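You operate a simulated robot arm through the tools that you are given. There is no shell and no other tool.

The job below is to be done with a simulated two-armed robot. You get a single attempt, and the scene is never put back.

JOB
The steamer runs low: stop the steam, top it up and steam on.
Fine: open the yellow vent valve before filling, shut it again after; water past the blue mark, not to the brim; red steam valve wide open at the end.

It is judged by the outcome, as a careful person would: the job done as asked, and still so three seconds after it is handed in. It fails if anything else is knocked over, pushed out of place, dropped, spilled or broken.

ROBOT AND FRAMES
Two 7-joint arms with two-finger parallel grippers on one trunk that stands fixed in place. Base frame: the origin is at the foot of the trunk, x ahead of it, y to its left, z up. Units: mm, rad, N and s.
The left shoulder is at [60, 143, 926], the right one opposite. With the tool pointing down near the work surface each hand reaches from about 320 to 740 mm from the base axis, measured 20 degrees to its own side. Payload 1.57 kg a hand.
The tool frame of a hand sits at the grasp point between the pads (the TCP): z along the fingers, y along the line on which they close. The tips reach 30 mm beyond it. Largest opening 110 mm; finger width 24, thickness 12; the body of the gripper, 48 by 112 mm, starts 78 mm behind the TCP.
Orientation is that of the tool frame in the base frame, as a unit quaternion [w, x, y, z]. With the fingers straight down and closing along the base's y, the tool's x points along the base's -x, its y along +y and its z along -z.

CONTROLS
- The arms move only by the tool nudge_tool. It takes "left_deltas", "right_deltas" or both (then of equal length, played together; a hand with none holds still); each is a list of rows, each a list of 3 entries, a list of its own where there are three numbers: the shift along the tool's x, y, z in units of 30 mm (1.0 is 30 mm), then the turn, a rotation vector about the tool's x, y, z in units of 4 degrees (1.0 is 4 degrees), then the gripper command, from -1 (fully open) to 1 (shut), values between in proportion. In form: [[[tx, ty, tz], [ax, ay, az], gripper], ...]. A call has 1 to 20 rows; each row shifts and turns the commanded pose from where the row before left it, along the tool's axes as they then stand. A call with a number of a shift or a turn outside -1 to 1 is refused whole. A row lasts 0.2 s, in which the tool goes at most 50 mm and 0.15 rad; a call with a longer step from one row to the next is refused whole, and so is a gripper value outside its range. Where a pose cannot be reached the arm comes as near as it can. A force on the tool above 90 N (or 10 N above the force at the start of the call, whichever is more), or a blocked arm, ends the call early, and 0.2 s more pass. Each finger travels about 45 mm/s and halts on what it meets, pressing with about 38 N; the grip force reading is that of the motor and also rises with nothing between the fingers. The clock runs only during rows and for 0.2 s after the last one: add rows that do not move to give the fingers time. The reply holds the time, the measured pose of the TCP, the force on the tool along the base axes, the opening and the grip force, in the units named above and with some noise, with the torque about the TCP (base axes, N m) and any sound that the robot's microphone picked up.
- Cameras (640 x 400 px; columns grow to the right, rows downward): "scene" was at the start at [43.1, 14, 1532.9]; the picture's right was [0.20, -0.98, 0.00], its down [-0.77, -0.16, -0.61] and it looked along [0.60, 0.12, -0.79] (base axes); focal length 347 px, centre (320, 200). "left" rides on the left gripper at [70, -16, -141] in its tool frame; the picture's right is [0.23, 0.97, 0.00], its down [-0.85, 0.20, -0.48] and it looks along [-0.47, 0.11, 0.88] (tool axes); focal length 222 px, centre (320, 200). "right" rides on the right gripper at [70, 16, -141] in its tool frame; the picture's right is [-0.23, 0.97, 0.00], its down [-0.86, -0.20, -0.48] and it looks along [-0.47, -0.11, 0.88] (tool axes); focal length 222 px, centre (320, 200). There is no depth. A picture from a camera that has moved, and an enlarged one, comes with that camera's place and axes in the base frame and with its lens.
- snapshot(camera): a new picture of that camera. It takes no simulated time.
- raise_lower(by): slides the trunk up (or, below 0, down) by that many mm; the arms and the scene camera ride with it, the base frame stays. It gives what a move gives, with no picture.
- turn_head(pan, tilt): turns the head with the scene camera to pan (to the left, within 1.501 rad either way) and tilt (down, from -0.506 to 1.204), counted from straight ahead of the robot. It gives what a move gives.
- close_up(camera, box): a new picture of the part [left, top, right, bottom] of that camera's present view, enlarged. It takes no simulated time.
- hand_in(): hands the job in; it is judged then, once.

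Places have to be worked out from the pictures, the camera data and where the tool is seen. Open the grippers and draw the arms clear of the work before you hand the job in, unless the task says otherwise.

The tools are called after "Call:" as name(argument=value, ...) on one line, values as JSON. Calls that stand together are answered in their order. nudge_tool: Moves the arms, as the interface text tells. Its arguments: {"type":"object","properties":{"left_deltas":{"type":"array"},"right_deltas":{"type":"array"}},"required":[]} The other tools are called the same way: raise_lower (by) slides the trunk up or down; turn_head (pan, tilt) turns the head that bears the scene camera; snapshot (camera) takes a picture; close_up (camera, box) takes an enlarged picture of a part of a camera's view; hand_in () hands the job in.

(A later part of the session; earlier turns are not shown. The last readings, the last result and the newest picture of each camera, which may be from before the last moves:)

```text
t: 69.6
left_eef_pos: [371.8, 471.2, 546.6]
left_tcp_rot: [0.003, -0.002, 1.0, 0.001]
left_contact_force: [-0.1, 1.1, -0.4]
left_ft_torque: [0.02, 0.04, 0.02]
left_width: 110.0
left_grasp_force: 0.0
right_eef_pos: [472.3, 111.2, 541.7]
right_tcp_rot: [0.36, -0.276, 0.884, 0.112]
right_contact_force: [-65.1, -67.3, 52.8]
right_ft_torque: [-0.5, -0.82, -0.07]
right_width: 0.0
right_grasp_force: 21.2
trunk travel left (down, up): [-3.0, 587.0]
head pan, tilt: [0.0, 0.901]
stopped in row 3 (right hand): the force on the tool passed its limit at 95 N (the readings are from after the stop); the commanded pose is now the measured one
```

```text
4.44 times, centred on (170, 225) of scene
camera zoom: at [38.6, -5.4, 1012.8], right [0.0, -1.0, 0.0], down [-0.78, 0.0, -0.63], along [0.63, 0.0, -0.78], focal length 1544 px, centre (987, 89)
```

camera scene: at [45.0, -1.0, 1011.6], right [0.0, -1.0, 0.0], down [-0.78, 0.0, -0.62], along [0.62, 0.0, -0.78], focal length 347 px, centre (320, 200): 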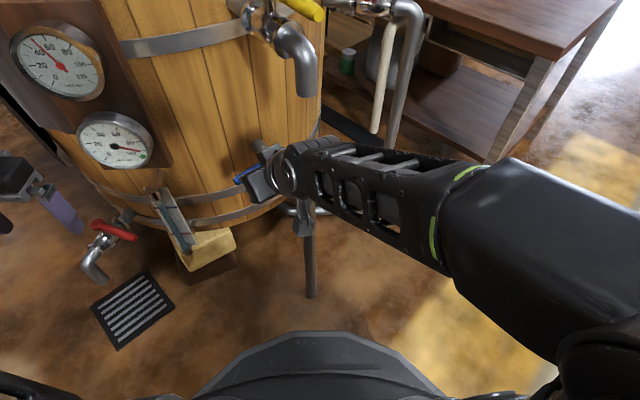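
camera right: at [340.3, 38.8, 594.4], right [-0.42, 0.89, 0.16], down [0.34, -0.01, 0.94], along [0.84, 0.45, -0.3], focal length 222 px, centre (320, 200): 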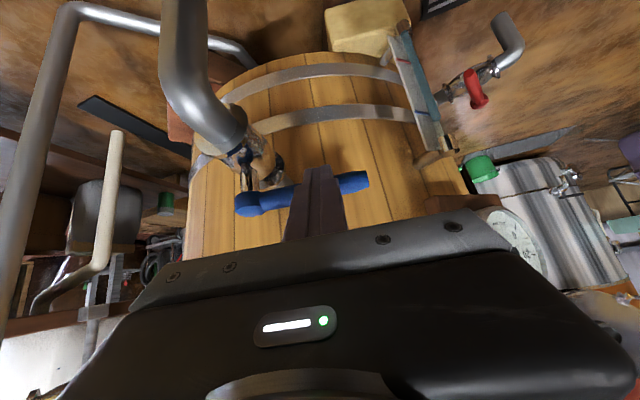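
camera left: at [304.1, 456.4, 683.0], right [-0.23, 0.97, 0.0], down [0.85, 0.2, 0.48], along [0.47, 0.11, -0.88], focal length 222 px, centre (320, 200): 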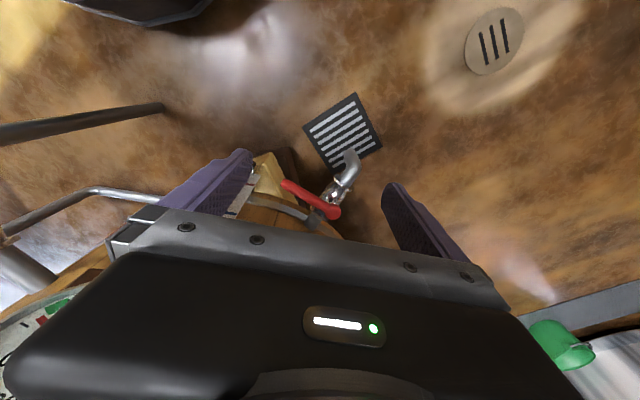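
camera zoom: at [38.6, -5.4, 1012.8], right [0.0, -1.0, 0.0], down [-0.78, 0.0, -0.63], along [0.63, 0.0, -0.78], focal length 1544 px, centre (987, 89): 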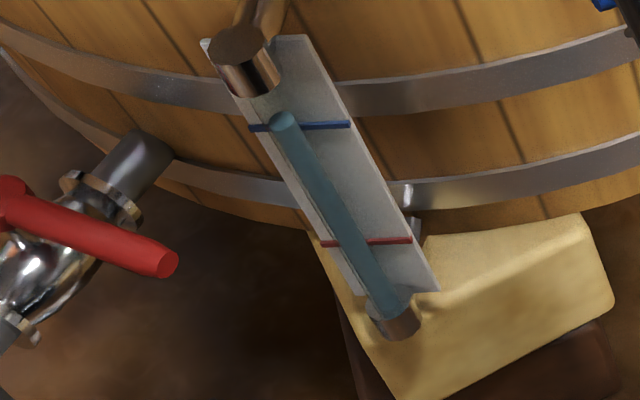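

The blue lever is back against its closed stop (its bearing reads about 130°, as at the start), so the water is shut off with the level past the blue mark. I relieve the push and withdraw the hand to the right.

Call:
nudge_tool(right_deltas=[[[0.42, 0, -0.42], [0, 0, 0], 1], [[0.42, 0, -0.42], [0, 0, 0], 1], [[0.1, -0.742, -0.553], [0, 0, 0], 1], [[0.1, -0.742, -0.553], [0, 0, 0], 1], [[0.1, -0.742, -0.553], [0, 0, 0], 1], [[0.1, -0.742, -0.553], [0, 0, 0], 1], [[0.1, -0.742, -0.553], [0, 0, 0], 1], [[-0.39, -0.931, 0.012], [0, 0, 0], 1], [[-0.39, -0.931, 0.012], [0, 0, 0], 1], [[-0.39, -0.931, 0.012], [0, 0, 0], 1], [[-0.39, -0.931, 0.012], [0, 0, 0], 1], [[-0.39, -0.931, 0.012], [0, 0, 0], 1], [[0, 0, 0], [0, 0, 0], 1]])

Call:
snapshot(camera="scene")

Call:
close_up(camera="scene", box=[130, 180, 210, 270])

Call:
close_up(camera="scene", box=[220, 120, 330, 220])

```text
t: 72.4
left_eef_pos: [373.4, 472.5, 542.1]
left_tcp_rot: [0.0, 0.0, 1.0, 0.0]
left_contact_force: [0.9, -0.4, -0.5]
left_ft_torque: [-0.01, 0.02, -0.01]
left_width: 109.9
left_grasp_force: 0.1
right_eef_pos: [566.8, -126.0, 625.6]
right_tcp_rot: [0.359, -0.279, 0.883, 0.114]
right_contact_force: [-0.1, 0.3, -0.2]
right_ft_torque: [0.0, -0.02, -0.01]
right_width: 0.0
right_grasp_force: 21.2
trunk travel left (down, up): [-3.0, 587.0]
head pan, tilt: [0.0, 0.901]
```

```text
taken
camera scene: at [45.1, -0.9, 1011.6], right [0.0, -1.0, 0.0], down [-0.78, 0.0, -0.62], along [0.62, 0.0, -0.78], focal length 347 px, centre (320, 200)
```

scene: 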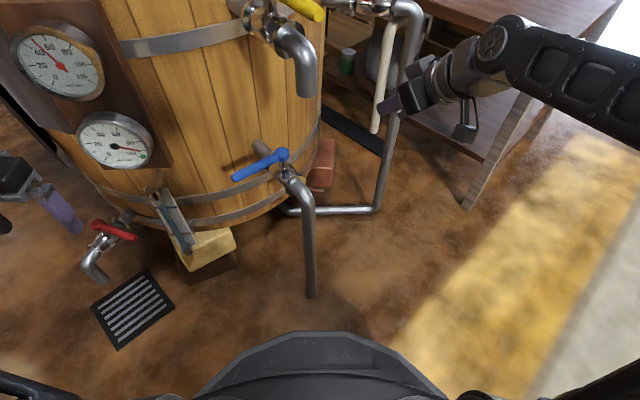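

```text
4.44 times, centred on (170, 225) of scene
camera zoom: at [45.1, -0.9, 1011.6], right [0.0, -1.0, 0.0], down [-0.78, 0.0, -0.62], along [0.62, 0.0, -0.78], focal length 1544 px, centre (987, 89)
```

zoom: 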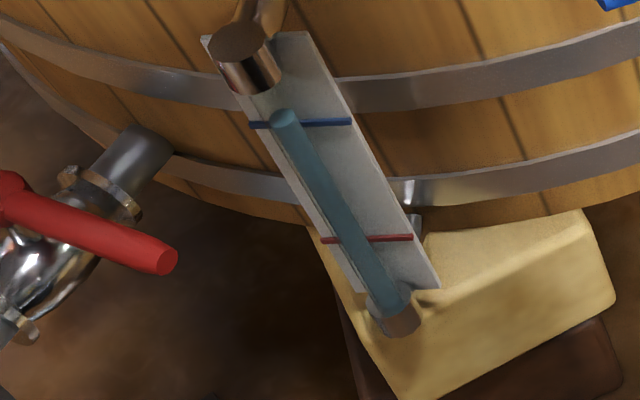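

```text
4.00 times, centred on (275, 170) of scene
camera zoom: at [45.1, -0.9, 1011.6], right [0.0, -1.0, 0.0], down [-0.78, 0.0, -0.62], along [0.62, 0.0, -0.78], focal length 1389 px, centre (500, 320)
```

zoom: 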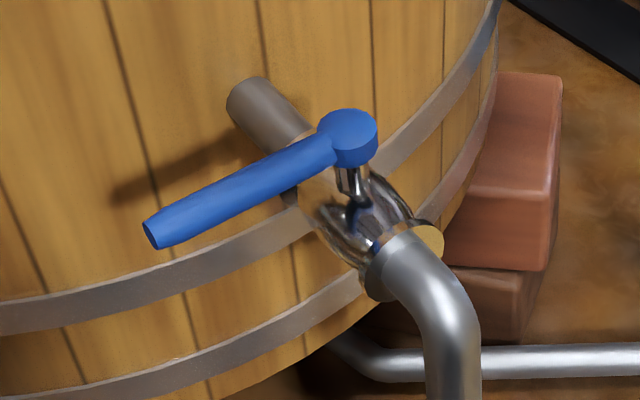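

The level is holding steady at row 118 (no more inflow) and the blue lever lies across its pipe again. Next is the yellow vent: I raise the trunk by 302 mm so the arm has the same pose relative to the yellow valve.

Call:
raise_lower(by=302)

Call:
turn_head(pan=0.0, tilt=0.8)

Call:
snapshot(camera="scene")

Call:
snapshot(camera="right")

```text
t: 75.4
left_eef_pos: [373.3, 473.0, 842.7]
left_tcp_rot: [0.0, -0.001, 1.0, 0.001]
left_contact_force: [-0.4, -0.3, 0.3]
left_ft_torque: [0.0, 0.02, 0.03]
left_width: 110.2
left_grasp_force: 0.0
right_eef_pos: [566.3, -126.0, 929.1]
right_tcp_rot: [0.36, -0.278, 0.884, 0.112]
right_contact_force: [-0.1, -0.4, 0.0]
right_ft_torque: [0.01, -0.03, -0.01]
right_width: 0.2
right_grasp_force: 21.4
trunk travel left (down, up): [-305.0, 285.0]
head pan, tilt: [0.0, 0.901]
```

```text
t: 76.1
left_eef_pos: [373.9, 473.2, 843.7]
left_tcp_rot: [0.0, 0.0, 1.0, 0.0]
left_contact_force: [-0.1, -0.1, 0.7]
left_ft_torque: [0.0, 0.04, 0.01]
left_width: 110.0
left_grasp_force: 0.1
right_eef_pos: [566.5, -127.1, 927.7]
right_tcp_rot: [0.359, -0.278, 0.884, 0.112]
right_contact_force: [0.7, 0.4, 0.2]
right_ft_torque: [0.01, 0.02, -0.02]
right_width: 0.0
right_grasp_force: 21.0
trunk travel left (down, up): [-305.0, 285.0]
head pan, tilt: [0.0, 0.799]
```

```text
taken
camera scene: at [50.2, -0.8, 1321.5], right [0.0, -1.0, 0.0], down [-0.72, 0.0, -0.7], along [0.7, 0.0, -0.72], focal length 347 px, centre (320, 200)
```

scene: 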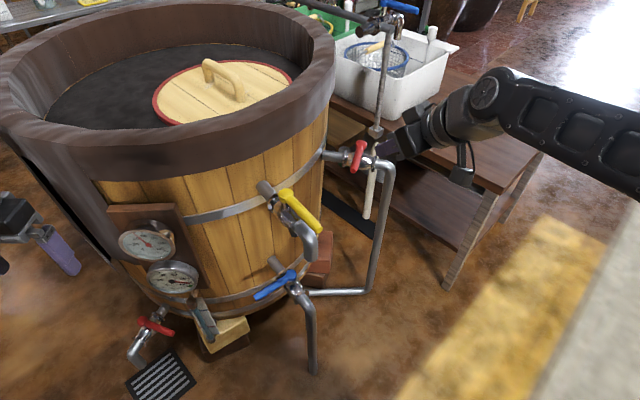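

```text
taken
camera right: at [435.0, -198.4, 980.9], right [-0.42, 0.89, 0.16], down [0.34, 0.0, 0.94], along [0.84, 0.45, -0.3], focal length 222 px, centre (320, 200)
```

right: 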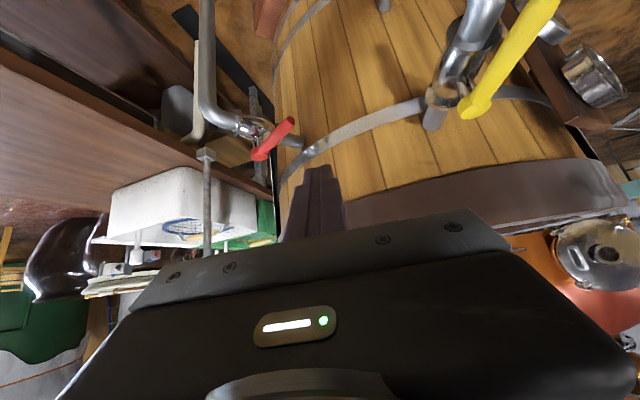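

The yellow lever stands open at 215°. I bring the closed fingers to hover on its right side.

Call:
nudge_tool(right_deltas=[[[0.131, 0.923, 0.177], [0, 0, 0], 1], [[0.131, 0.923, 0.177], [0, 0, 0], 1], [[0.131, 0.923, 0.177], [0, 0, 0], 1], [[0.131, 0.923, 0.177], [0, 0, 0], 1], [[0.131, 0.923, 0.177], [0, 0, 0], 1], [[0, 0, 0], [0, 0, 0], 1]])

Call:
snapshot(camera="scene")

Call:
snapshot(camera="right")

```text
t: 77.5
left_eef_pos: [374.1, 473.7, 843.3]
left_tcp_rot: [0.0, -0.001, 1.0, 0.001]
left_contact_force: [0.2, 0.6, 1.4]
left_ft_torque: [0.01, -0.01, 0.01]
left_width: 109.9
left_grasp_force: 0.0
right_eef_pos: [490.5, -10.6, 895.2]
right_tcp_rot: [0.358, -0.278, 0.884, 0.112]
right_contact_force: [0.3, -0.1, 1.1]
right_ft_torque: [0.02, -0.02, -0.02]
right_width: 0.1
right_grasp_force: 21.3
trunk travel left (down, up): [-305.0, 285.0]
head pan, tilt: [0.0, 0.799]
```

```text
taken
camera scene: at [50.2, -0.8, 1321.5], right [0.0, -1.0, 0.0], down [-0.72, 0.0, -0.7], along [0.7, 0.0, -0.72], focal length 347 px, centre (320, 200)
```

scene: 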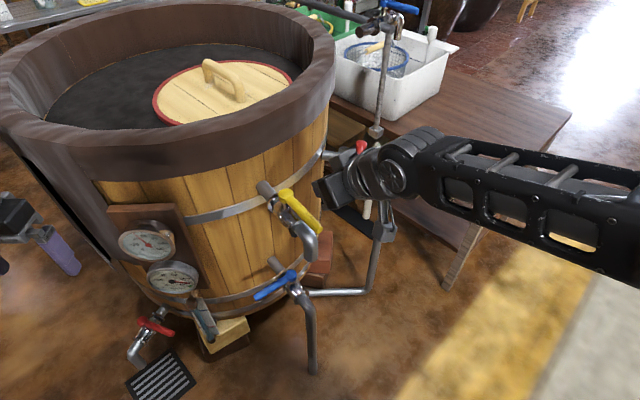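

```text
taken
camera right: at [359.6, -81.4, 948.0], right [-0.42, 0.89, 0.16], down [0.34, 0.0, 0.94], along [0.84, 0.45, -0.3], focal length 222 px, centre (320, 200)
```

right: 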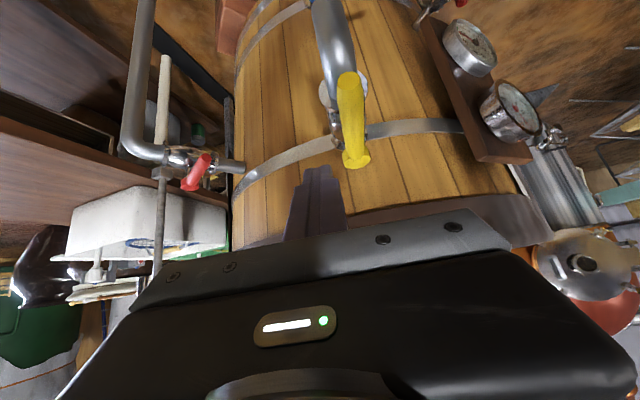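

The fingers hover to the right of the lever. I lower them beside it.

Call:
nudge_tool(right_deltas=[[[0.546, 0, 0.562], [0, 0, 0], 1], [[0.546, 0, 0.562], [0, 0, 0], 1], [[0, 0, 0], [0, 0, 0], 1]])

Call:
snapshot(camera="right")

```text
t: 78.3
left_eef_pos: [374.4, 473.1, 842.6]
left_tcp_rot: [0.0, -0.001, 1.0, -0.001]
left_contact_force: [-0.3, -1.0, 0.0]
left_ft_torque: [0.0, -0.01, -0.01]
left_width: 110.4
left_grasp_force: 0.1
right_eef_pos: [489.7, -9.4, 847.7]
right_tcp_rot: [0.358, -0.279, 0.884, 0.113]
right_contact_force: [0.4, -1.0, -0.2]
right_ft_torque: [-0.01, -0.03, -0.04]
right_width: 0.1
right_grasp_force: 21.2
trunk travel left (down, up): [-305.0, 285.0]
head pan, tilt: [0.0, 0.799]
```

```text
taken
camera right: at [358.5, -81.8, 900.3], right [-0.42, 0.89, 0.16], down [0.34, 0.0, 0.94], along [0.84, 0.45, -0.3], focal length 222 px, centre (320, 200)
```

right: 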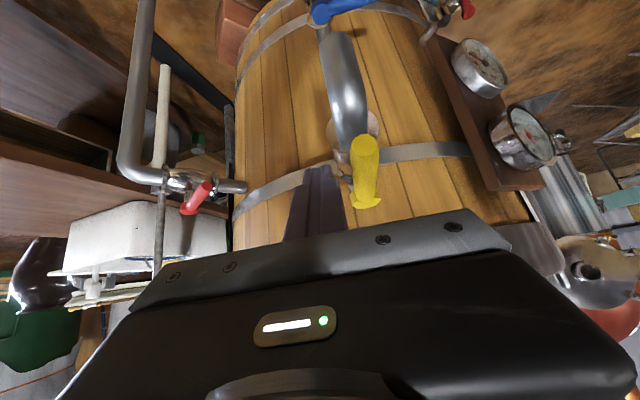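

The fingers are beside the lever with no contact. I sweep it clockwise along the arc toward its closed position.

Call:
nudge_tool(right_deltas=[[[0.003, 0.385, -0.003], [0, 0, 0], 1], [[0.05, 0.3, -0.048], [0, 0, 0], 1], [[0.05, 0.3, -0.048], [0, 0, 0], 1], [[-0.003, 0.328, 0.002], [0, 0, 0], 1], [[-0.003, 0.328, 0.002], [0, 0, 0], 1], [[-0.055, 0.326, 0.053], [0, 0, 0], 1], [[-0.055, 0.326, 0.053], [0, 0, 0], 1], [[-0.12, 0.313, 0.116], [0, 0, 0], 1], [[-0.12, 0.313, 0.116], [0, 0, 0], 1]])

Call:
snapshot(camera="right")

Call:
snapshot(camera="scene")

```text
t: 80.3
left_eef_pos: [374.0, 473.6, 843.7]
left_tcp_rot: [0.0, -0.001, 1.0, 0.0]
left_contact_force: [0.0, -0.1, 0.5]
left_ft_torque: [0.03, -0.04, 0.0]
left_width: 109.9
left_grasp_force: 0.0
right_eef_pos: [448.8, 68.7, 849.7]
right_tcp_rot: [0.359, -0.28, 0.883, 0.114]
right_contact_force: [-0.1, -1.8, 0.2]
right_ft_torque: [-0.03, -0.02, -0.06]
right_width: 0.0
right_grasp_force: 21.3
trunk travel left (down, up): [-305.0, 285.0]
head pan, tilt: [0.0, 0.799]
```

```text
taken
camera right: at [317.5, -4.2, 901.2], right [-0.43, 0.89, 0.16], down [0.34, 0.0, 0.94], along [0.84, 0.45, -0.3], focal length 222 px, centre (320, 200)
```

right: 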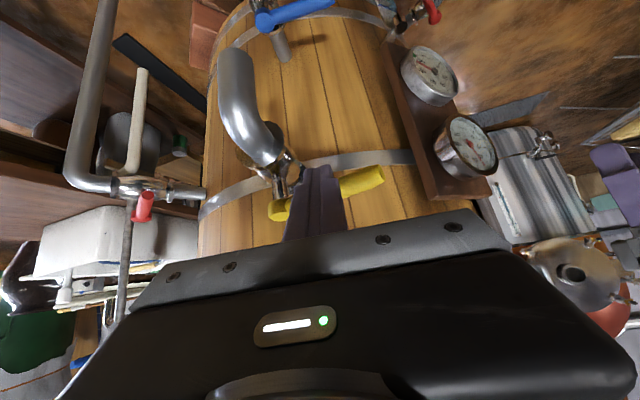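

```text
taken
camera scene: at [50.2, -1.0, 1321.5], right [0.0, -1.0, 0.0], down [-0.72, 0.0, -0.7], along [0.7, 0.0, -0.72], focal length 347 px, centre (320, 200)
```

scene: 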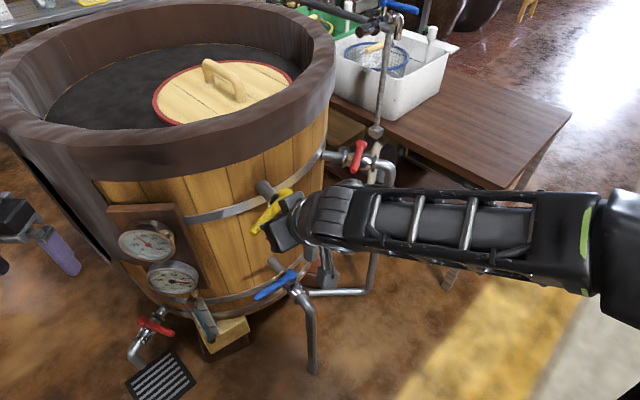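

The yellow lever is at about 141°, with ~16° left. I push the rest in small steps.

Call:
nudge_tool(right_deltas=[[[-0.137, 0.08, 0.132], [0, 0, 0], 1], [[-0.137, 0.08, 0.132], [0, 0, 0], 1], [[-0.137, 0.08, 0.132], [0, 0, 0], 1], [[0, 0, 0], [0, 0, 0], 1]])

Call:
snapshot(camera="right")

```text
t: 81.3
left_eef_pos: [373.6, 473.2, 842.3]
left_tcp_rot: [0.001, -0.001, 1.0, -0.001]
left_contact_force: [-0.4, -0.6, 0.3]
left_ft_torque: [0.01, -0.03, 0.02]
left_width: 110.1
left_grasp_force: 0.0
right_eef_pos: [460.0, 83.7, 850.0]
right_tcp_rot: [0.36, -0.278, 0.884, 0.112]
right_contact_force: [-2.8, -0.3, -0.6]
right_ft_torque: [-0.01, 0.03, 0.04]
right_width: 0.0
right_grasp_force: 21.5
trunk travel left (down, up): [-305.0, 285.0]
head pan, tilt: [0.0, 0.799]
```

```text
taken
camera right: at [327.5, 11.4, 901.6], right [-0.42, 0.89, 0.16], down [0.34, 0.0, 0.94], along [0.84, 0.45, -0.3], focal length 222 px, centre (320, 200)
```

right: 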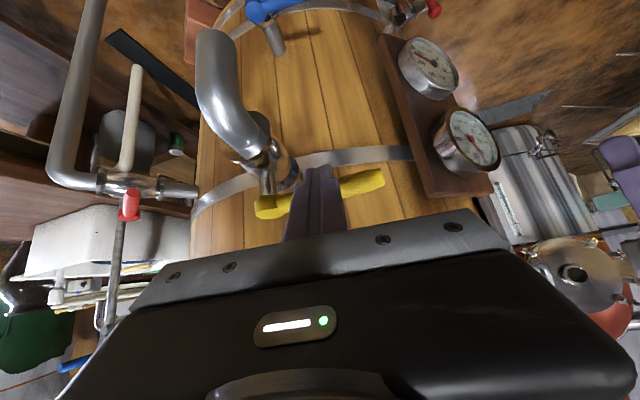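

The lever reads about 127°, right by the original closed bearing of 125.5°. I push a few millimetres more to feel the stop.

Call:
nudge_tool(right_deltas=[[[-0.09, 0.04, 0.088], [0, 0, 0], 1], [[-0.06, 0.03, 0.06], [0, 0, 0], 1], [[0, 0, 0], [0, 0, 0], 1]])

Call:
snapshot(camera="right")

```text
t: 82.1
left_eef_pos: [373.4, 473.4, 844.3]
left_tcp_rot: [0.001, -0.001, 1.0, 0.0]
left_contact_force: [-0.5, 0.4, -0.3]
left_ft_torque: [0.0, -0.01, 0.02]
left_width: 109.9
left_grasp_force: 0.1
right_eef_pos: [463.0, 87.9, 848.9]
right_tcp_rot: [0.361, -0.278, 0.883, 0.113]
right_contact_force: [-3.7, 0.5, 1.6]
right_ft_torque: [0.04, -0.01, 0.08]
right_width: 0.0
right_grasp_force: 21.1
trunk travel left (down, up): [-305.0, 285.0]
head pan, tilt: [0.0, 0.799]
```

```text
taken
camera right: at [331.7, 16.4, 901.3], right [-0.43, 0.89, 0.16], down [0.34, 0.0, 0.94], along [0.84, 0.45, -0.3], focal length 222 px, centre (320, 200)
```

right: 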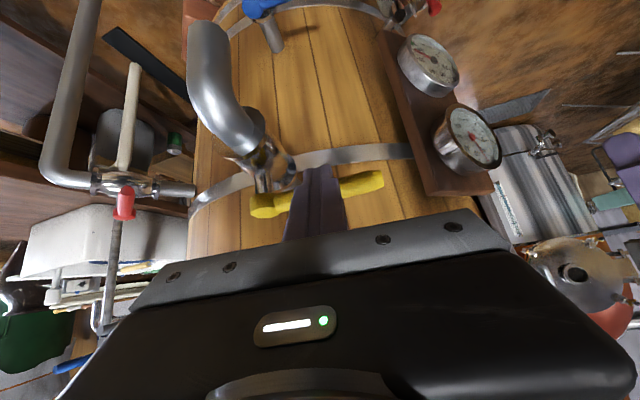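

Still turning at only ~4 N, so not yet at the stop. I push on by another ~6 mm.

Call:
nudge_tool(right_deltas=[[[-0.07, 0.03, 0.07], [0, 0, 0], 1], [[-0.07, 0.03, 0.07], [0, 0, 0], 1], [[0, 0, 0], [0, 0, 0], 1]])

Call:
snapshot(camera="right")

```text
t: 82.9
left_eef_pos: [373.3, 472.0, 845.1]
left_tcp_rot: [0.0, 0.0, 1.0, 0.001]
left_contact_force: [0.1, 0.6, -0.4]
left_ft_torque: [0.04, -0.02, 0.0]
left_width: 109.8
left_grasp_force: 0.0
right_eef_pos: [466.2, 91.5, 848.8]
right_tcp_rot: [0.359, -0.277, 0.884, 0.112]
right_contact_force: [-19.1, -16.2, 4.7]
right_ft_torque: [-0.09, 0.24, 0.03]
right_width: 0.0
right_grasp_force: 21.4
trunk travel left (down, up): [-305.0, 285.0]
head pan, tilt: [0.0, 0.799]
```

```text
taken
camera right: at [334.2, 19.8, 901.2], right [-0.42, 0.89, 0.16], down [0.34, 0.0, 0.94], along [0.84, 0.45, -0.3], focal length 222 px, centre (320, 200)
```

right: 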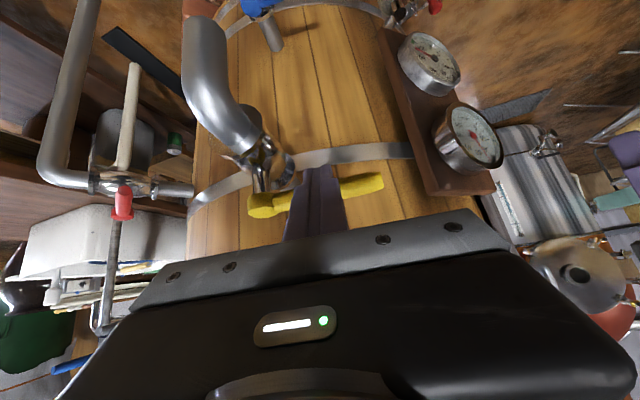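

The stop is felt (25 N), so the yellow vent is shut. I back the fingers off, lift clear and withdraw to the right.

Call:
nudge_tool(right_deltas=[[[0.58, 0, -0.57], [0, 0, 0], 1], [[-0.697, 0, -0.717], [0, 0, 0], 1], [[-0.697, 0, -0.717], [0, 0, 0], 1], [[0.008, -0.984, -0.1], [0, 0, 0], 1], [[0.008, -0.984, -0.1], [0, 0, 0], 1], [[0.008, -0.984, -0.1], [0, 0, 0], 1], [[0.008, -0.984, -0.1], [0, 0, 0], 1], [[0.008, -0.984, -0.1], [0, 0, 0], 1], [[0.008, -0.984, -0.1], [0, 0, 0], 1], [[0.008, -0.984, -0.1], [0, 0, 0], 1], [[0.008, -0.984, -0.1], [0, 0, 0], 1], [[0, 0, 0], [0, 0, 0], 1]])

Call:
snapshot(camera="scene")

Call:
close_up(camera="scene", box=[220, 150, 340, 310])

Call:
close_up(camera="scene", box=[100, 210, 260, 350])

```text
t: 85.5
left_eef_pos: [374.1, 474.2, 844.4]
left_tcp_rot: [0.0, -0.001, 1.0, 0.0]
left_contact_force: [0.6, 0.4, 0.1]
left_ft_torque: [-0.01, -0.02, 0.01]
left_width: 110.2
left_grasp_force: 0.1
right_eef_pos: [568.7, -125.2, 926.0]
right_tcp_rot: [0.358, -0.279, 0.884, 0.114]
right_contact_force: [-0.4, 0.2, 0.2]
right_ft_torque: [0.0, -0.02, 0.04]
right_width: 0.0
right_grasp_force: 21.0
trunk travel left (down, up): [-305.0, 285.0]
head pan, tilt: [0.0, 0.799]
```

```text
taken
camera scene: at [50.3, -0.9, 1321.5], right [0.0, -1.0, 0.0], down [-0.72, 0.0, -0.7], along [0.7, 0.0, -0.72], focal length 347 px, centre (320, 200)
```

scene: 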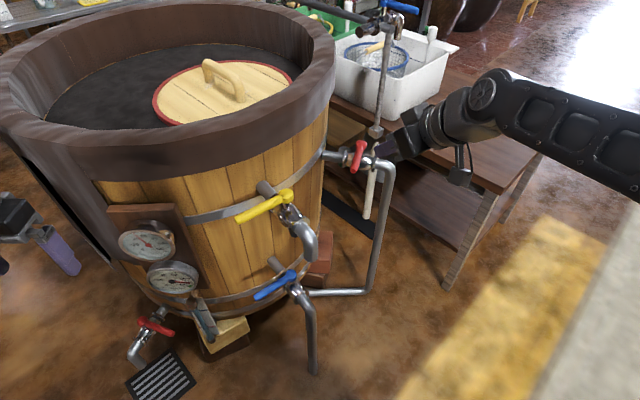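

```text
2.50 times, centred on (280, 230) of scene
camera zoom: at [50.3, -0.9, 1321.5], right [0.0, -1.0, 0.0], down [-0.72, 0.0, -0.7], along [0.7, 0.0, -0.72], focal length 868 px, centre (420, 125)
```

zoom: 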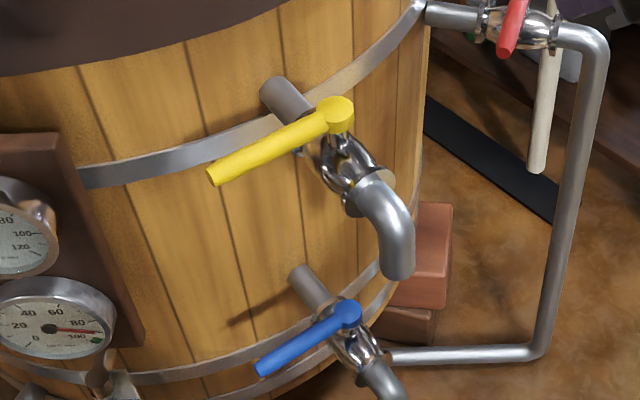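

```text
2.86 times, centred on (180, 280) of scene
camera zoom: at [50.3, -0.9, 1321.5], right [0.0, -1.0, 0.0], down [-0.72, 0.0, -0.7], along [0.7, 0.0, -0.72], focal length 992 px, centre (720, -29)
```

zoom: 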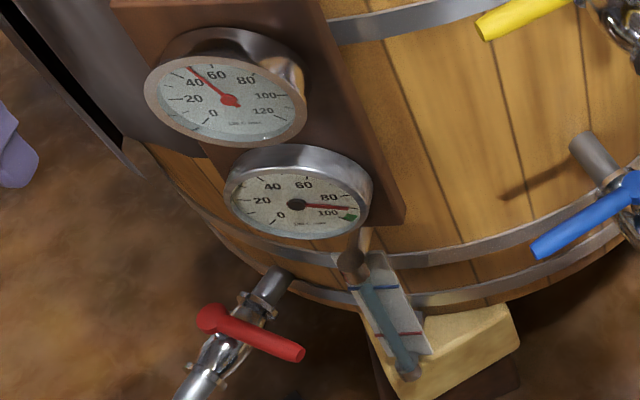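

The yellow lever is back at its original closed place (tip (475, 154)), and the level shows above the blue mark. Now the red steam valve: I turn the hand to face 20° left and bring the fingers above the gap on the vat side of its lever.

Call:
nudge_tool(right_deltas=[[[0, 0, 0], [0.872, 0, 0.897], 1], [[0, 0, 0], [0.872, 0, 0.897], 1], [[0, 0, 0], [0.872, 0, 0.897], 1], [[-0.193, 0.057, 0.983], [0, 0, 0], 1], [[-0.193, 0.057, 0.983], [0, 0, 0], 1], [[-0.193, 0.057, 0.983], [0, 0, 0], 1], [[-0.193, 0.057, 0.983], [0, 0, 0], 1], [[-0.193, 0.057, 0.983], [0, 0, 0], 1], [[0, 0, 0], [0, 0, 0], 1]])

Call:
snapshot(camera="scene")

Call:
snapshot(camera="right")

```text
t: 87.5
left_eef_pos: [373.4, 473.2, 843.3]
left_tcp_rot: [0.0, -0.001, 1.0, 0.0]
left_contact_force: [-0.2, 0.0, 0.3]
left_ft_torque: [-0.01, 0.02, 0.0]
left_width: 109.9
left_grasp_force: 0.0
right_eef_pos: [681.0, -71.8, 839.1]
right_tcp_rot: [0.37, -0.161, 0.912, 0.065]
right_contact_force: [-0.1, 0.2, -0.7]
right_ft_torque: [0.05, 0.04, 0.02]
right_width: 0.3
right_grasp_force: 21.3
trunk travel left (down, up): [-305.0, 285.0]
head pan, tilt: [0.0, 0.799]
```

```text
taken
camera scene: at [50.4, -0.8, 1321.5], right [0.0, -1.0, 0.0], down [-0.72, 0.0, -0.7], along [0.7, 0.0, -0.72], focal length 347 px, centre (320, 200)
```

scene: 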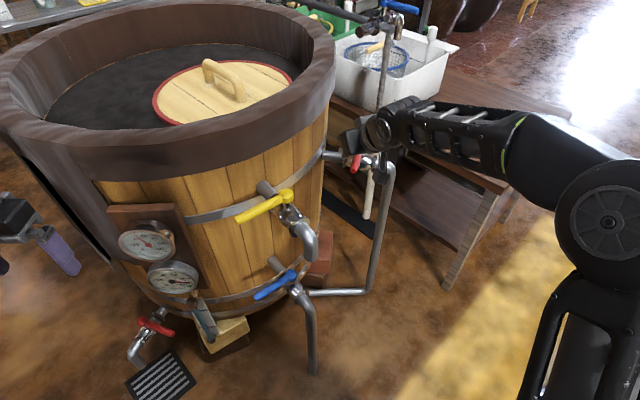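

```text
taken
camera right: at [536.2, -108.2, 890.7], right [-0.18, 0.97, 0.16], down [0.33, -0.09, 0.94], along [0.93, 0.22, -0.3], focal length 222 px, centre (320, 200)
```

right: 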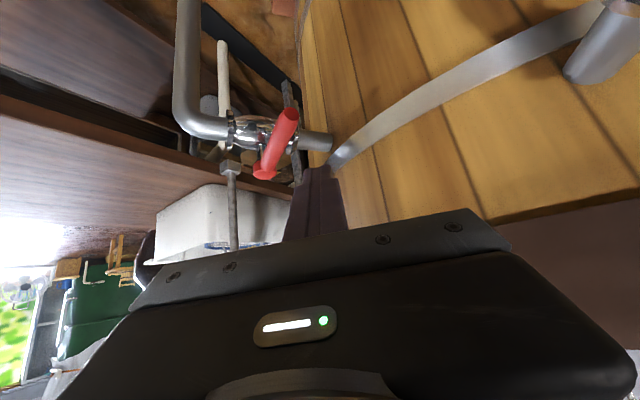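

The steam lever is where expected (tip (702, -83), pivot (≈812, -111)). I go on to the hover point in the gap on its vat side.

Call:
nudge_tool(right_deltas=[[[-0.203, 0.002, 0.963], [0, 0, 0], 1], [[-0.203, 0.002, 0.963], [0, 0, 0], 1], [[0, 0, 0], [0, 0, 0], 1]])

Call:
snapshot(camera="right")

Call:
close_up(camera="scene", box=[300, 80, 460, 220])

```text
t: 88.3
left_eef_pos: [373.0, 473.9, 843.3]
left_tcp_rot: [0.0, 0.0, 1.0, 0.0]
left_contact_force: [0.3, 0.6, -0.2]
left_ft_torque: [-0.01, 0.03, 0.01]
left_width: 110.1
left_grasp_force: 0.0
right_eef_pos: [728.2, -56.2, 805.1]
right_tcp_rot: [0.371, -0.161, 0.912, 0.064]
right_contact_force: [-0.2, 0.1, -0.1]
right_ft_torque: [-0.01, -0.02, -0.04]
right_width: 0.0
right_grasp_force: 21.3
trunk travel left (down, up): [-305.0, 285.0]
head pan, tilt: [0.0, 0.799]
```

```text
taken
camera right: at [582.1, -92.4, 857.8], right [-0.18, 0.97, 0.16], down [0.33, -0.09, 0.94], along [0.93, 0.22, -0.3], focal length 222 px, centre (320, 200)
```

right: 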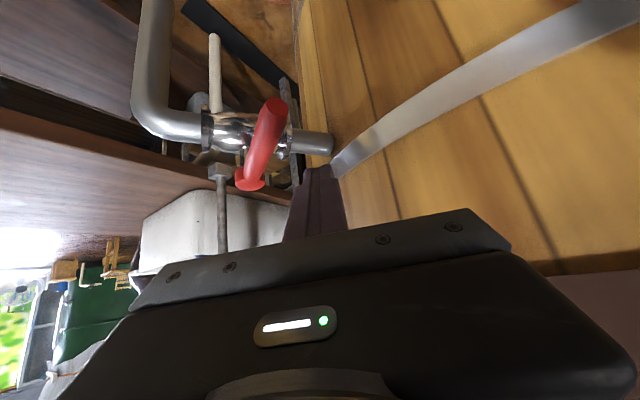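

```text
2.86 times, centred on (380, 150) of scene
camera zoom: at [50.4, -0.8, 1321.5], right [0.0, -1.0, 0.0], down [-0.72, 0.0, -0.7], along [0.7, 0.0, -0.72], focal length 992 px, centre (149, 343)
```

zoom: 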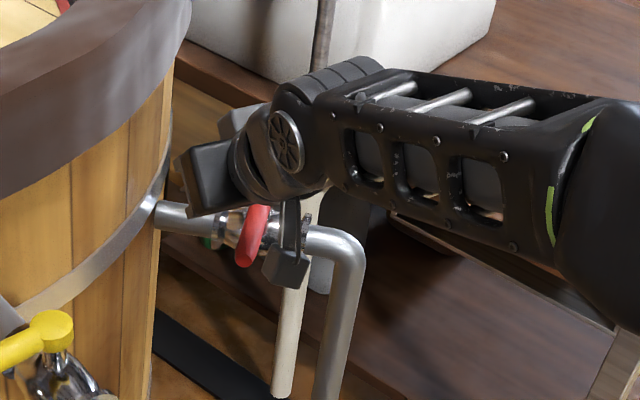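

The fingers are on the vat side of the lever, clear of the rim. I lower them into the gap.

Call:
nudge_tool(right_deltas=[[[0.464, 0, 0.479], [0, 0, 0], 1], [[0.464, 0, 0.479], [0, 0, 0], 1], [[0, 0, 0], [0, 0, 0], 1]])

Call:
snapshot(camera="right")

```text
t: 89.1
left_eef_pos: [373.7, 471.9, 843.2]
left_tcp_rot: [0.001, 0.0, 1.0, -0.001]
left_contact_force: [0.5, -1.2, -0.2]
left_ft_torque: [0.01, 0.02, 0.01]
left_width: 109.8
left_grasp_force: 0.1
right_eef_pos: [727.8, -55.3, 766.8]
right_tcp_rot: [0.371, -0.161, 0.912, 0.065]
right_contact_force: [-1.1, -0.5, 0.8]
right_ft_torque: [0.0, 0.01, -0.03]
right_width: 0.2
right_grasp_force: 20.8
trunk travel left (down, up): [-305.0, 285.0]
head pan, tilt: [0.0, 0.799]
```

```text
taken
camera right: at [581.9, -91.6, 818.9], right [-0.18, 0.97, 0.16], down [0.33, -0.09, 0.94], along [0.93, 0.22, -0.3], focal length 222 px, centre (320, 200)
```

right: 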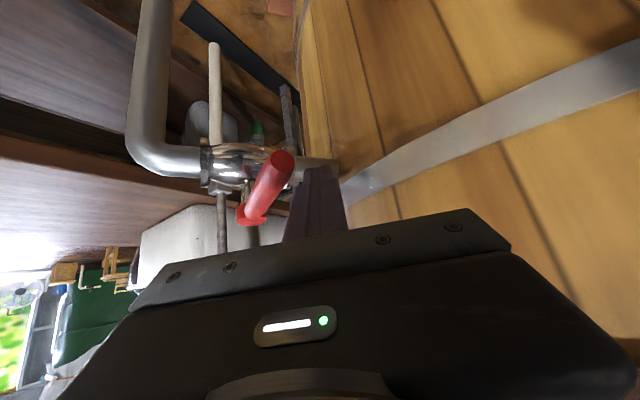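

The fingers are in the gap beside the lever. I sweep the steam lever counter-clockwise through the first half of its travel.

Call:
nudge_tool(right_deltas=[[[0.183, -0.369, -0.177], [0, 0, 0], 1], [[0.181, -0.297, -0.175], [0, 0, 0], 1], [[0.181, -0.297, -0.175], [0, 0, 0], 1], [[0.123, -0.359, -0.119], [0, 0, 0], 1], [[0.123, -0.359, -0.119], [0, 0, 0], 1], [[0.058, -0.377, -0.056], [0, 0, 0], 1], [[0.058, -0.377, -0.056], [0, 0, 0], 1]])

Call:
snapshot(camera="right")

Call:
close_up(camera="scene", box=[300, 80, 460, 220])

```text
t: 90.7
left_eef_pos: [374.1, 472.7, 842.8]
left_tcp_rot: [0.0, 0.0, 1.0, 0.0]
left_contact_force: [1.1, 0.6, -0.6]
left_ft_torque: [0.02, -0.02, -0.01]
left_width: 109.9
left_grasp_force: 0.0
right_eef_pos: [716.1, -140.1, 764.3]
right_tcp_rot: [0.369, -0.16, 0.913, 0.065]
right_contact_force: [0.0, 2.9, -2.5]
right_ft_torque: [0.03, 0.08, 0.07]
right_width: 0.0
right_grasp_force: 20.9
trunk travel left (down, up): [-305.0, 285.0]
head pan, tilt: [0.0, 0.799]
```

```text
taken
camera right: at [570.7, -175.2, 816.7], right [-0.18, 0.97, 0.16], down [0.33, -0.09, 0.94], along [0.93, 0.22, -0.31], focal length 222 px, centre (320, 200)
```

right: 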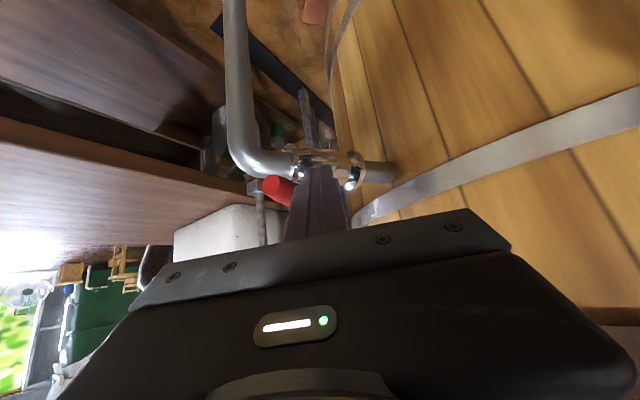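

```text
2.86 times, centred on (380, 150) of scene
camera zoom: at [50.5, -0.8, 1321.4], right [0.0, -1.0, 0.0], down [-0.72, 0.0, -0.7], along [0.7, 0.0, -0.72], focal length 992 px, centre (149, 343)
```

zoom: 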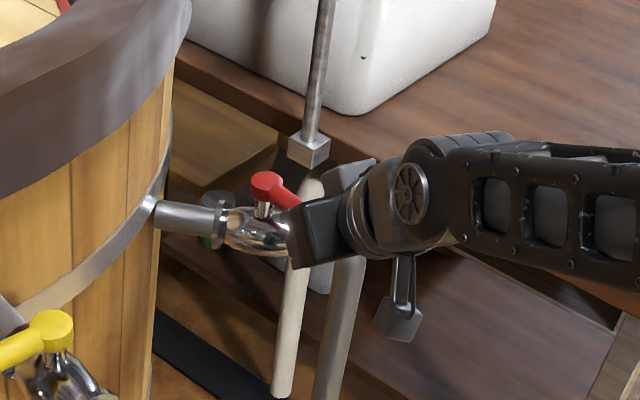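

The lever is about half-way (≈217°). I continue the sweep toward fully open.

Call:
nudge_tool(right_deltas=[[[-0.004, -0.37, 0.0], [0, 0, 0], 1], [[-0.004, -0.37, 0.0], [0, 0, 0], 1], [[-0.06, -0.351, 0.05], [0, 0, 0], 1], [[-0.06, -0.351, 0.05], [0, 0, 0], 1], [[-0.117, -0.334, 0.113], [0, 0, 0], 1], [[0, 0, 0], [0, 0, 0], 1]])

Call:
snapshot(camera="right")

Call:
close_up(camera="scene", box=[300, 80, 460, 220])

```text
t: 92.1
left_eef_pos: [372.4, 473.0, 844.2]
left_tcp_rot: [0.001, -0.001, 1.0, 0.0]
left_contact_force: [-0.3, -0.4, -0.3]
left_ft_torque: [0.01, 0.05, -0.03]
left_width: 110.0
left_grasp_force: 0.0
right_eef_pos: [743.7, -185.3, 767.3]
right_tcp_rot: [0.371, -0.16, 0.912, 0.065]
right_contact_force: [-3.9, 3.3, 0.7]
right_ft_torque: [-0.01, 0.01, 0.1]
right_width: 0.1
right_grasp_force: 21.4
trunk travel left (down, up): [-305.0, 285.0]
head pan, tilt: [0.0, 0.799]
```

```text
taken
camera right: at [598.5, -220.7, 819.9], right [-0.18, 0.97, 0.16], down [0.33, -0.09, 0.94], along [0.93, 0.22, -0.3], focal length 222 px, centre (320, 200)
```

right: 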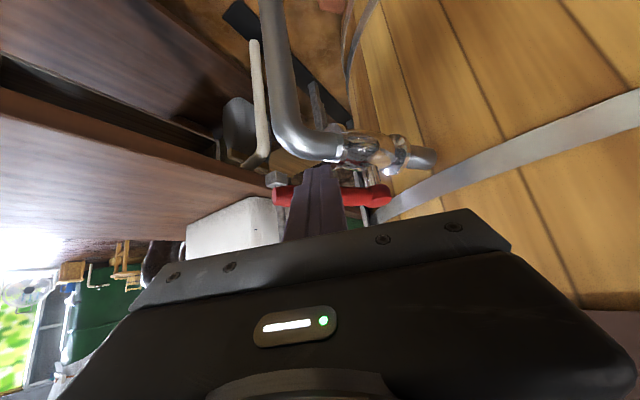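

```text
2.86 times, centred on (380, 150) of scene
camera zoom: at [49.7, -0.6, 1321.6], right [0.0, -1.0, 0.0], down [-0.72, 0.0, -0.7], along [0.7, 0.0, -0.72], focal length 992 px, centre (149, 343)
```

zoom: 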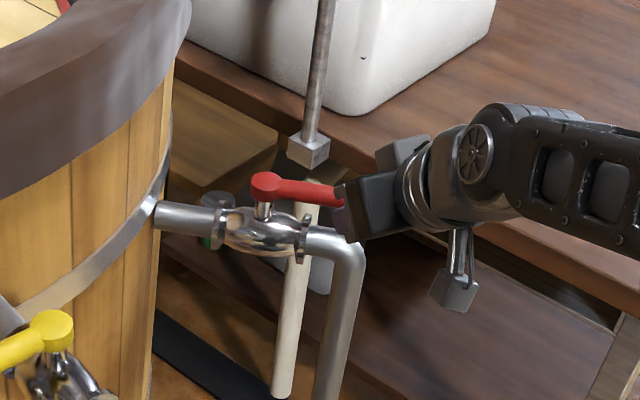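

The lever reads about 257°, its original open bearing, with 5 N. I push a few millimetres more to make sure it is against the stop, i.e. wide open.

Call:
nudge_tool(right_deltas=[[[-0.06, -0.055, 0.058], [0, 0, 0], 1], [[-0.06, -0.055, 0.058], [0, 0, 0], 1], [[0, 0, 0], [0, 0, 0], 1]])

Call:
snapshot(camera="right")

```text
t: 92.9
left_eef_pos: [370.8, 473.1, 845.0]
left_tcp_rot: [0.003, -0.001, 1.0, 0.0]
left_contact_force: [-0.2, 0.4, -0.4]
left_ft_torque: [0.0, -0.04, -0.02]
left_width: 109.8
left_grasp_force: 0.0
right_eef_pos: [744.6, -185.6, 767.7]
right_tcp_rot: [0.368, -0.162, 0.913, 0.065]
right_contact_force: [-46.1, 2.9, 8.4]
right_ft_torque: [0.04, 0.4, 0.09]
right_width: 0.0
right_grasp_force: 21.2
trunk travel left (down, up): [-305.0, 285.0]
head pan, tilt: [0.0, 0.799]
```

```text
taken
camera right: at [599.6, -221.1, 820.6], right [-0.18, 0.97, 0.16], down [0.34, -0.09, 0.94], along [0.92, 0.22, -0.31], focal length 222 px, centre (320, 200)
```

right: 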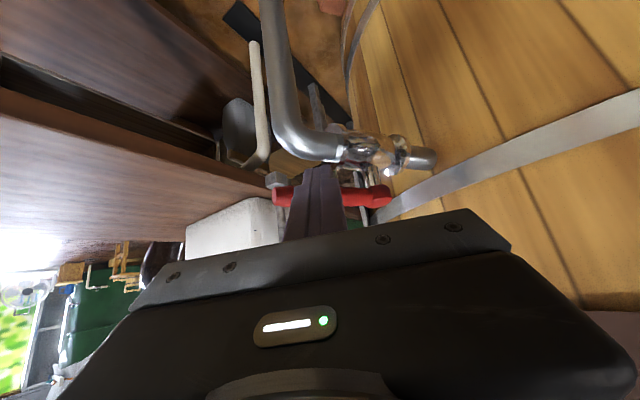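

46 N with no movement: the steam valve is at its stop, wide open. I back the fingers away from the lever, withdraw along the tool axis and open the gripper.

Call:
nudge_tool(right_deltas=[[[0.48, 0, -0.47], [0, 0, 0], 1], [[0, 0, -0.8], [0, 0, 0], 1], [[0, 0, -1], [0, 0, 0], 1], [[0, 0, -1], [0, 0, 0], 1], [[0, 0, -1], [0, 0, 0], 1], [[0, 0, -1], [0, 0, 0], 1], [[0, 0, -1], [0, 0, 0], 1], [[0, 0, -1], [0, 0, 0], 1], [[0, 0, 0], [0, 0, 0], -1], [[0, 0, 0], [0, 0, 0], -1], [[0, 0, 0], [0, 0, 0], -1], [[0, 0, 0], [0, 0, 0], -1], [[0, 0, 0], [0, 0, 0], -1], [[0, 0, 0], [0, 0, 0], -1]])

Call:
snapshot(camera="scene")

Call:
close_up(camera="scene", box=[310, 120, 420, 220])

Call:
close_up(camera="scene", box=[220, 170, 340, 320])

Call:
close_up(camera="scene", box=[100, 220, 240, 360])

```text
t: 95.9
left_eef_pos: [374.0, 473.3, 843.7]
left_tcp_rot: [0.0, -0.002, 1.0, 0.0]
left_contact_force: [0.2, 0.4, -0.2]
left_ft_torque: [0.01, -0.02, 0.01]
left_width: 109.9
left_grasp_force: 0.0
right_eef_pos: [596.0, -242.3, 914.0]
right_tcp_rot: [0.37, -0.161, 0.913, 0.065]
right_contact_force: [0.3, -0.2, -0.4]
right_ft_torque: [0.0, 0.02, -0.02]
right_width: 110.2
right_grasp_force: 0.1
trunk travel left (down, up): [-305.0, 285.0]
head pan, tilt: [0.0, 0.799]
```

```text
taken
camera scene: at [50.3, -0.9, 1321.5], right [0.0, -1.0, 0.0], down [-0.72, 0.0, -0.7], along [0.7, 0.0, -0.72], focal length 347 px, centre (320, 200)
```

scene: 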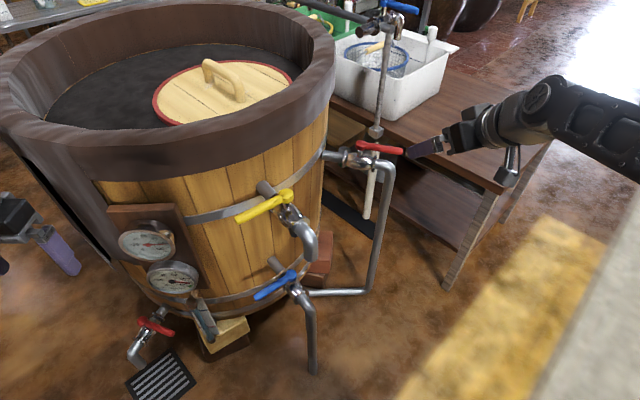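

```text
4.00 times, centred on (365, 170) of scene
camera zoom: at [50.3, -0.9, 1321.5], right [0.0, -1.0, 0.0], down [-0.72, 0.0, -0.7], along [0.7, 0.0, -0.72], focal length 1389 px, centre (140, 320)
```

zoom: 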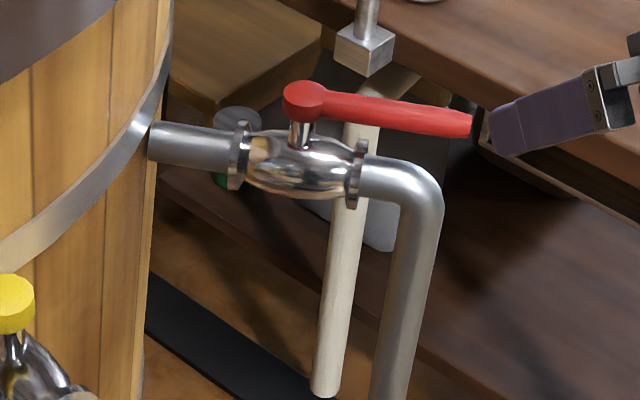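

```text
2.67 times, centred on (280, 245) of scene
camera zoom: at [50.3, -0.9, 1321.5], right [0.0, -1.0, 0.0], down [-0.72, 0.0, -0.7], along [0.7, 0.0, -0.72], focal length 926 px, centre (427, 80)
```

zoom: 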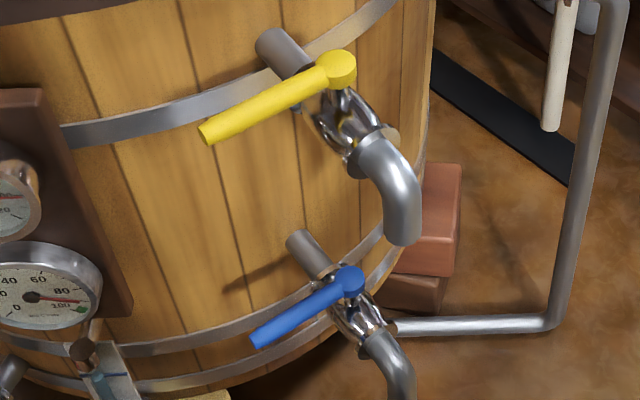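

```text
2.86 times, centred on (170, 290) of scene
camera zoom: at [50.3, -0.9, 1321.5], right [0.0, -1.0, 0.0], down [-0.72, 0.0, -0.7], along [0.7, 0.0, -0.72], focal length 992 px, centre (749, -57)
```

zoom: 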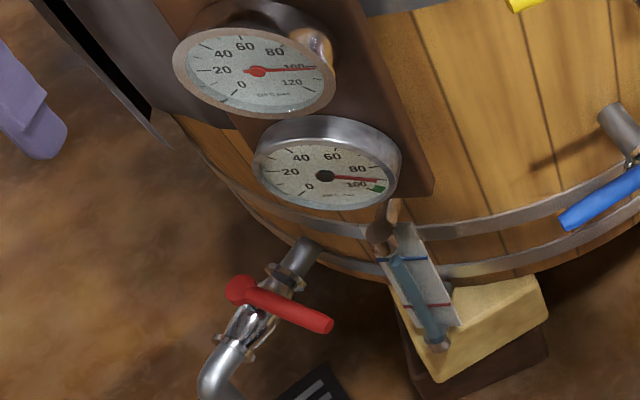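

The steam gauge has risen back to about 105; red lies along its pipe (open), yellow and blue lie across theirs (shut), and the drain is untouched. I zoom on the glass to confirm the final level before handing in.

Call:
close_up(camera="scene", box=[180, 285, 230, 350])

Call:
close_up(camera="right", box=[400, 0, 640, 150])

```text
6.15 times, centred on (205, 318) of scene
camera zoom: at [50.3, -0.9, 1321.5], right [0.0, -1.0, 0.0], down [-0.72, 0.0, -0.7], along [0.7, 0.0, -0.72], focal length 2138 px, centre (1028, -523)
```

zoom: 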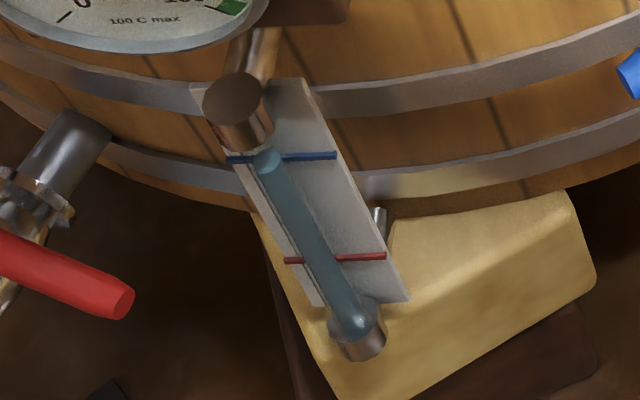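

```text
2.67 times, centred on (520, 75) of right
camera zoom: at [450.4, -277.1, 966.1], right [-0.18, 0.97, 0.16], down [0.33, -0.09, 0.94], along [0.93, 0.22, -0.3], focal length 592 px, centre (-213, 533)
```

zoom: 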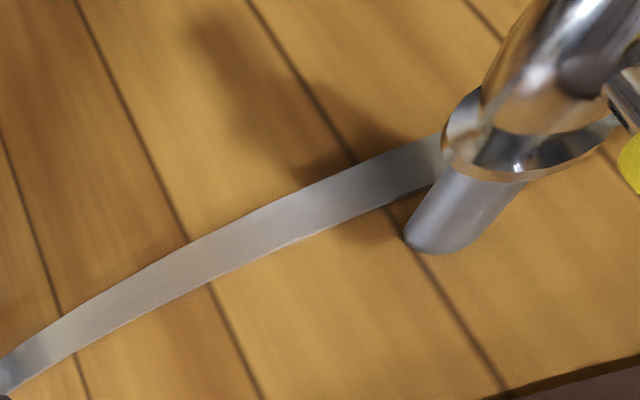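

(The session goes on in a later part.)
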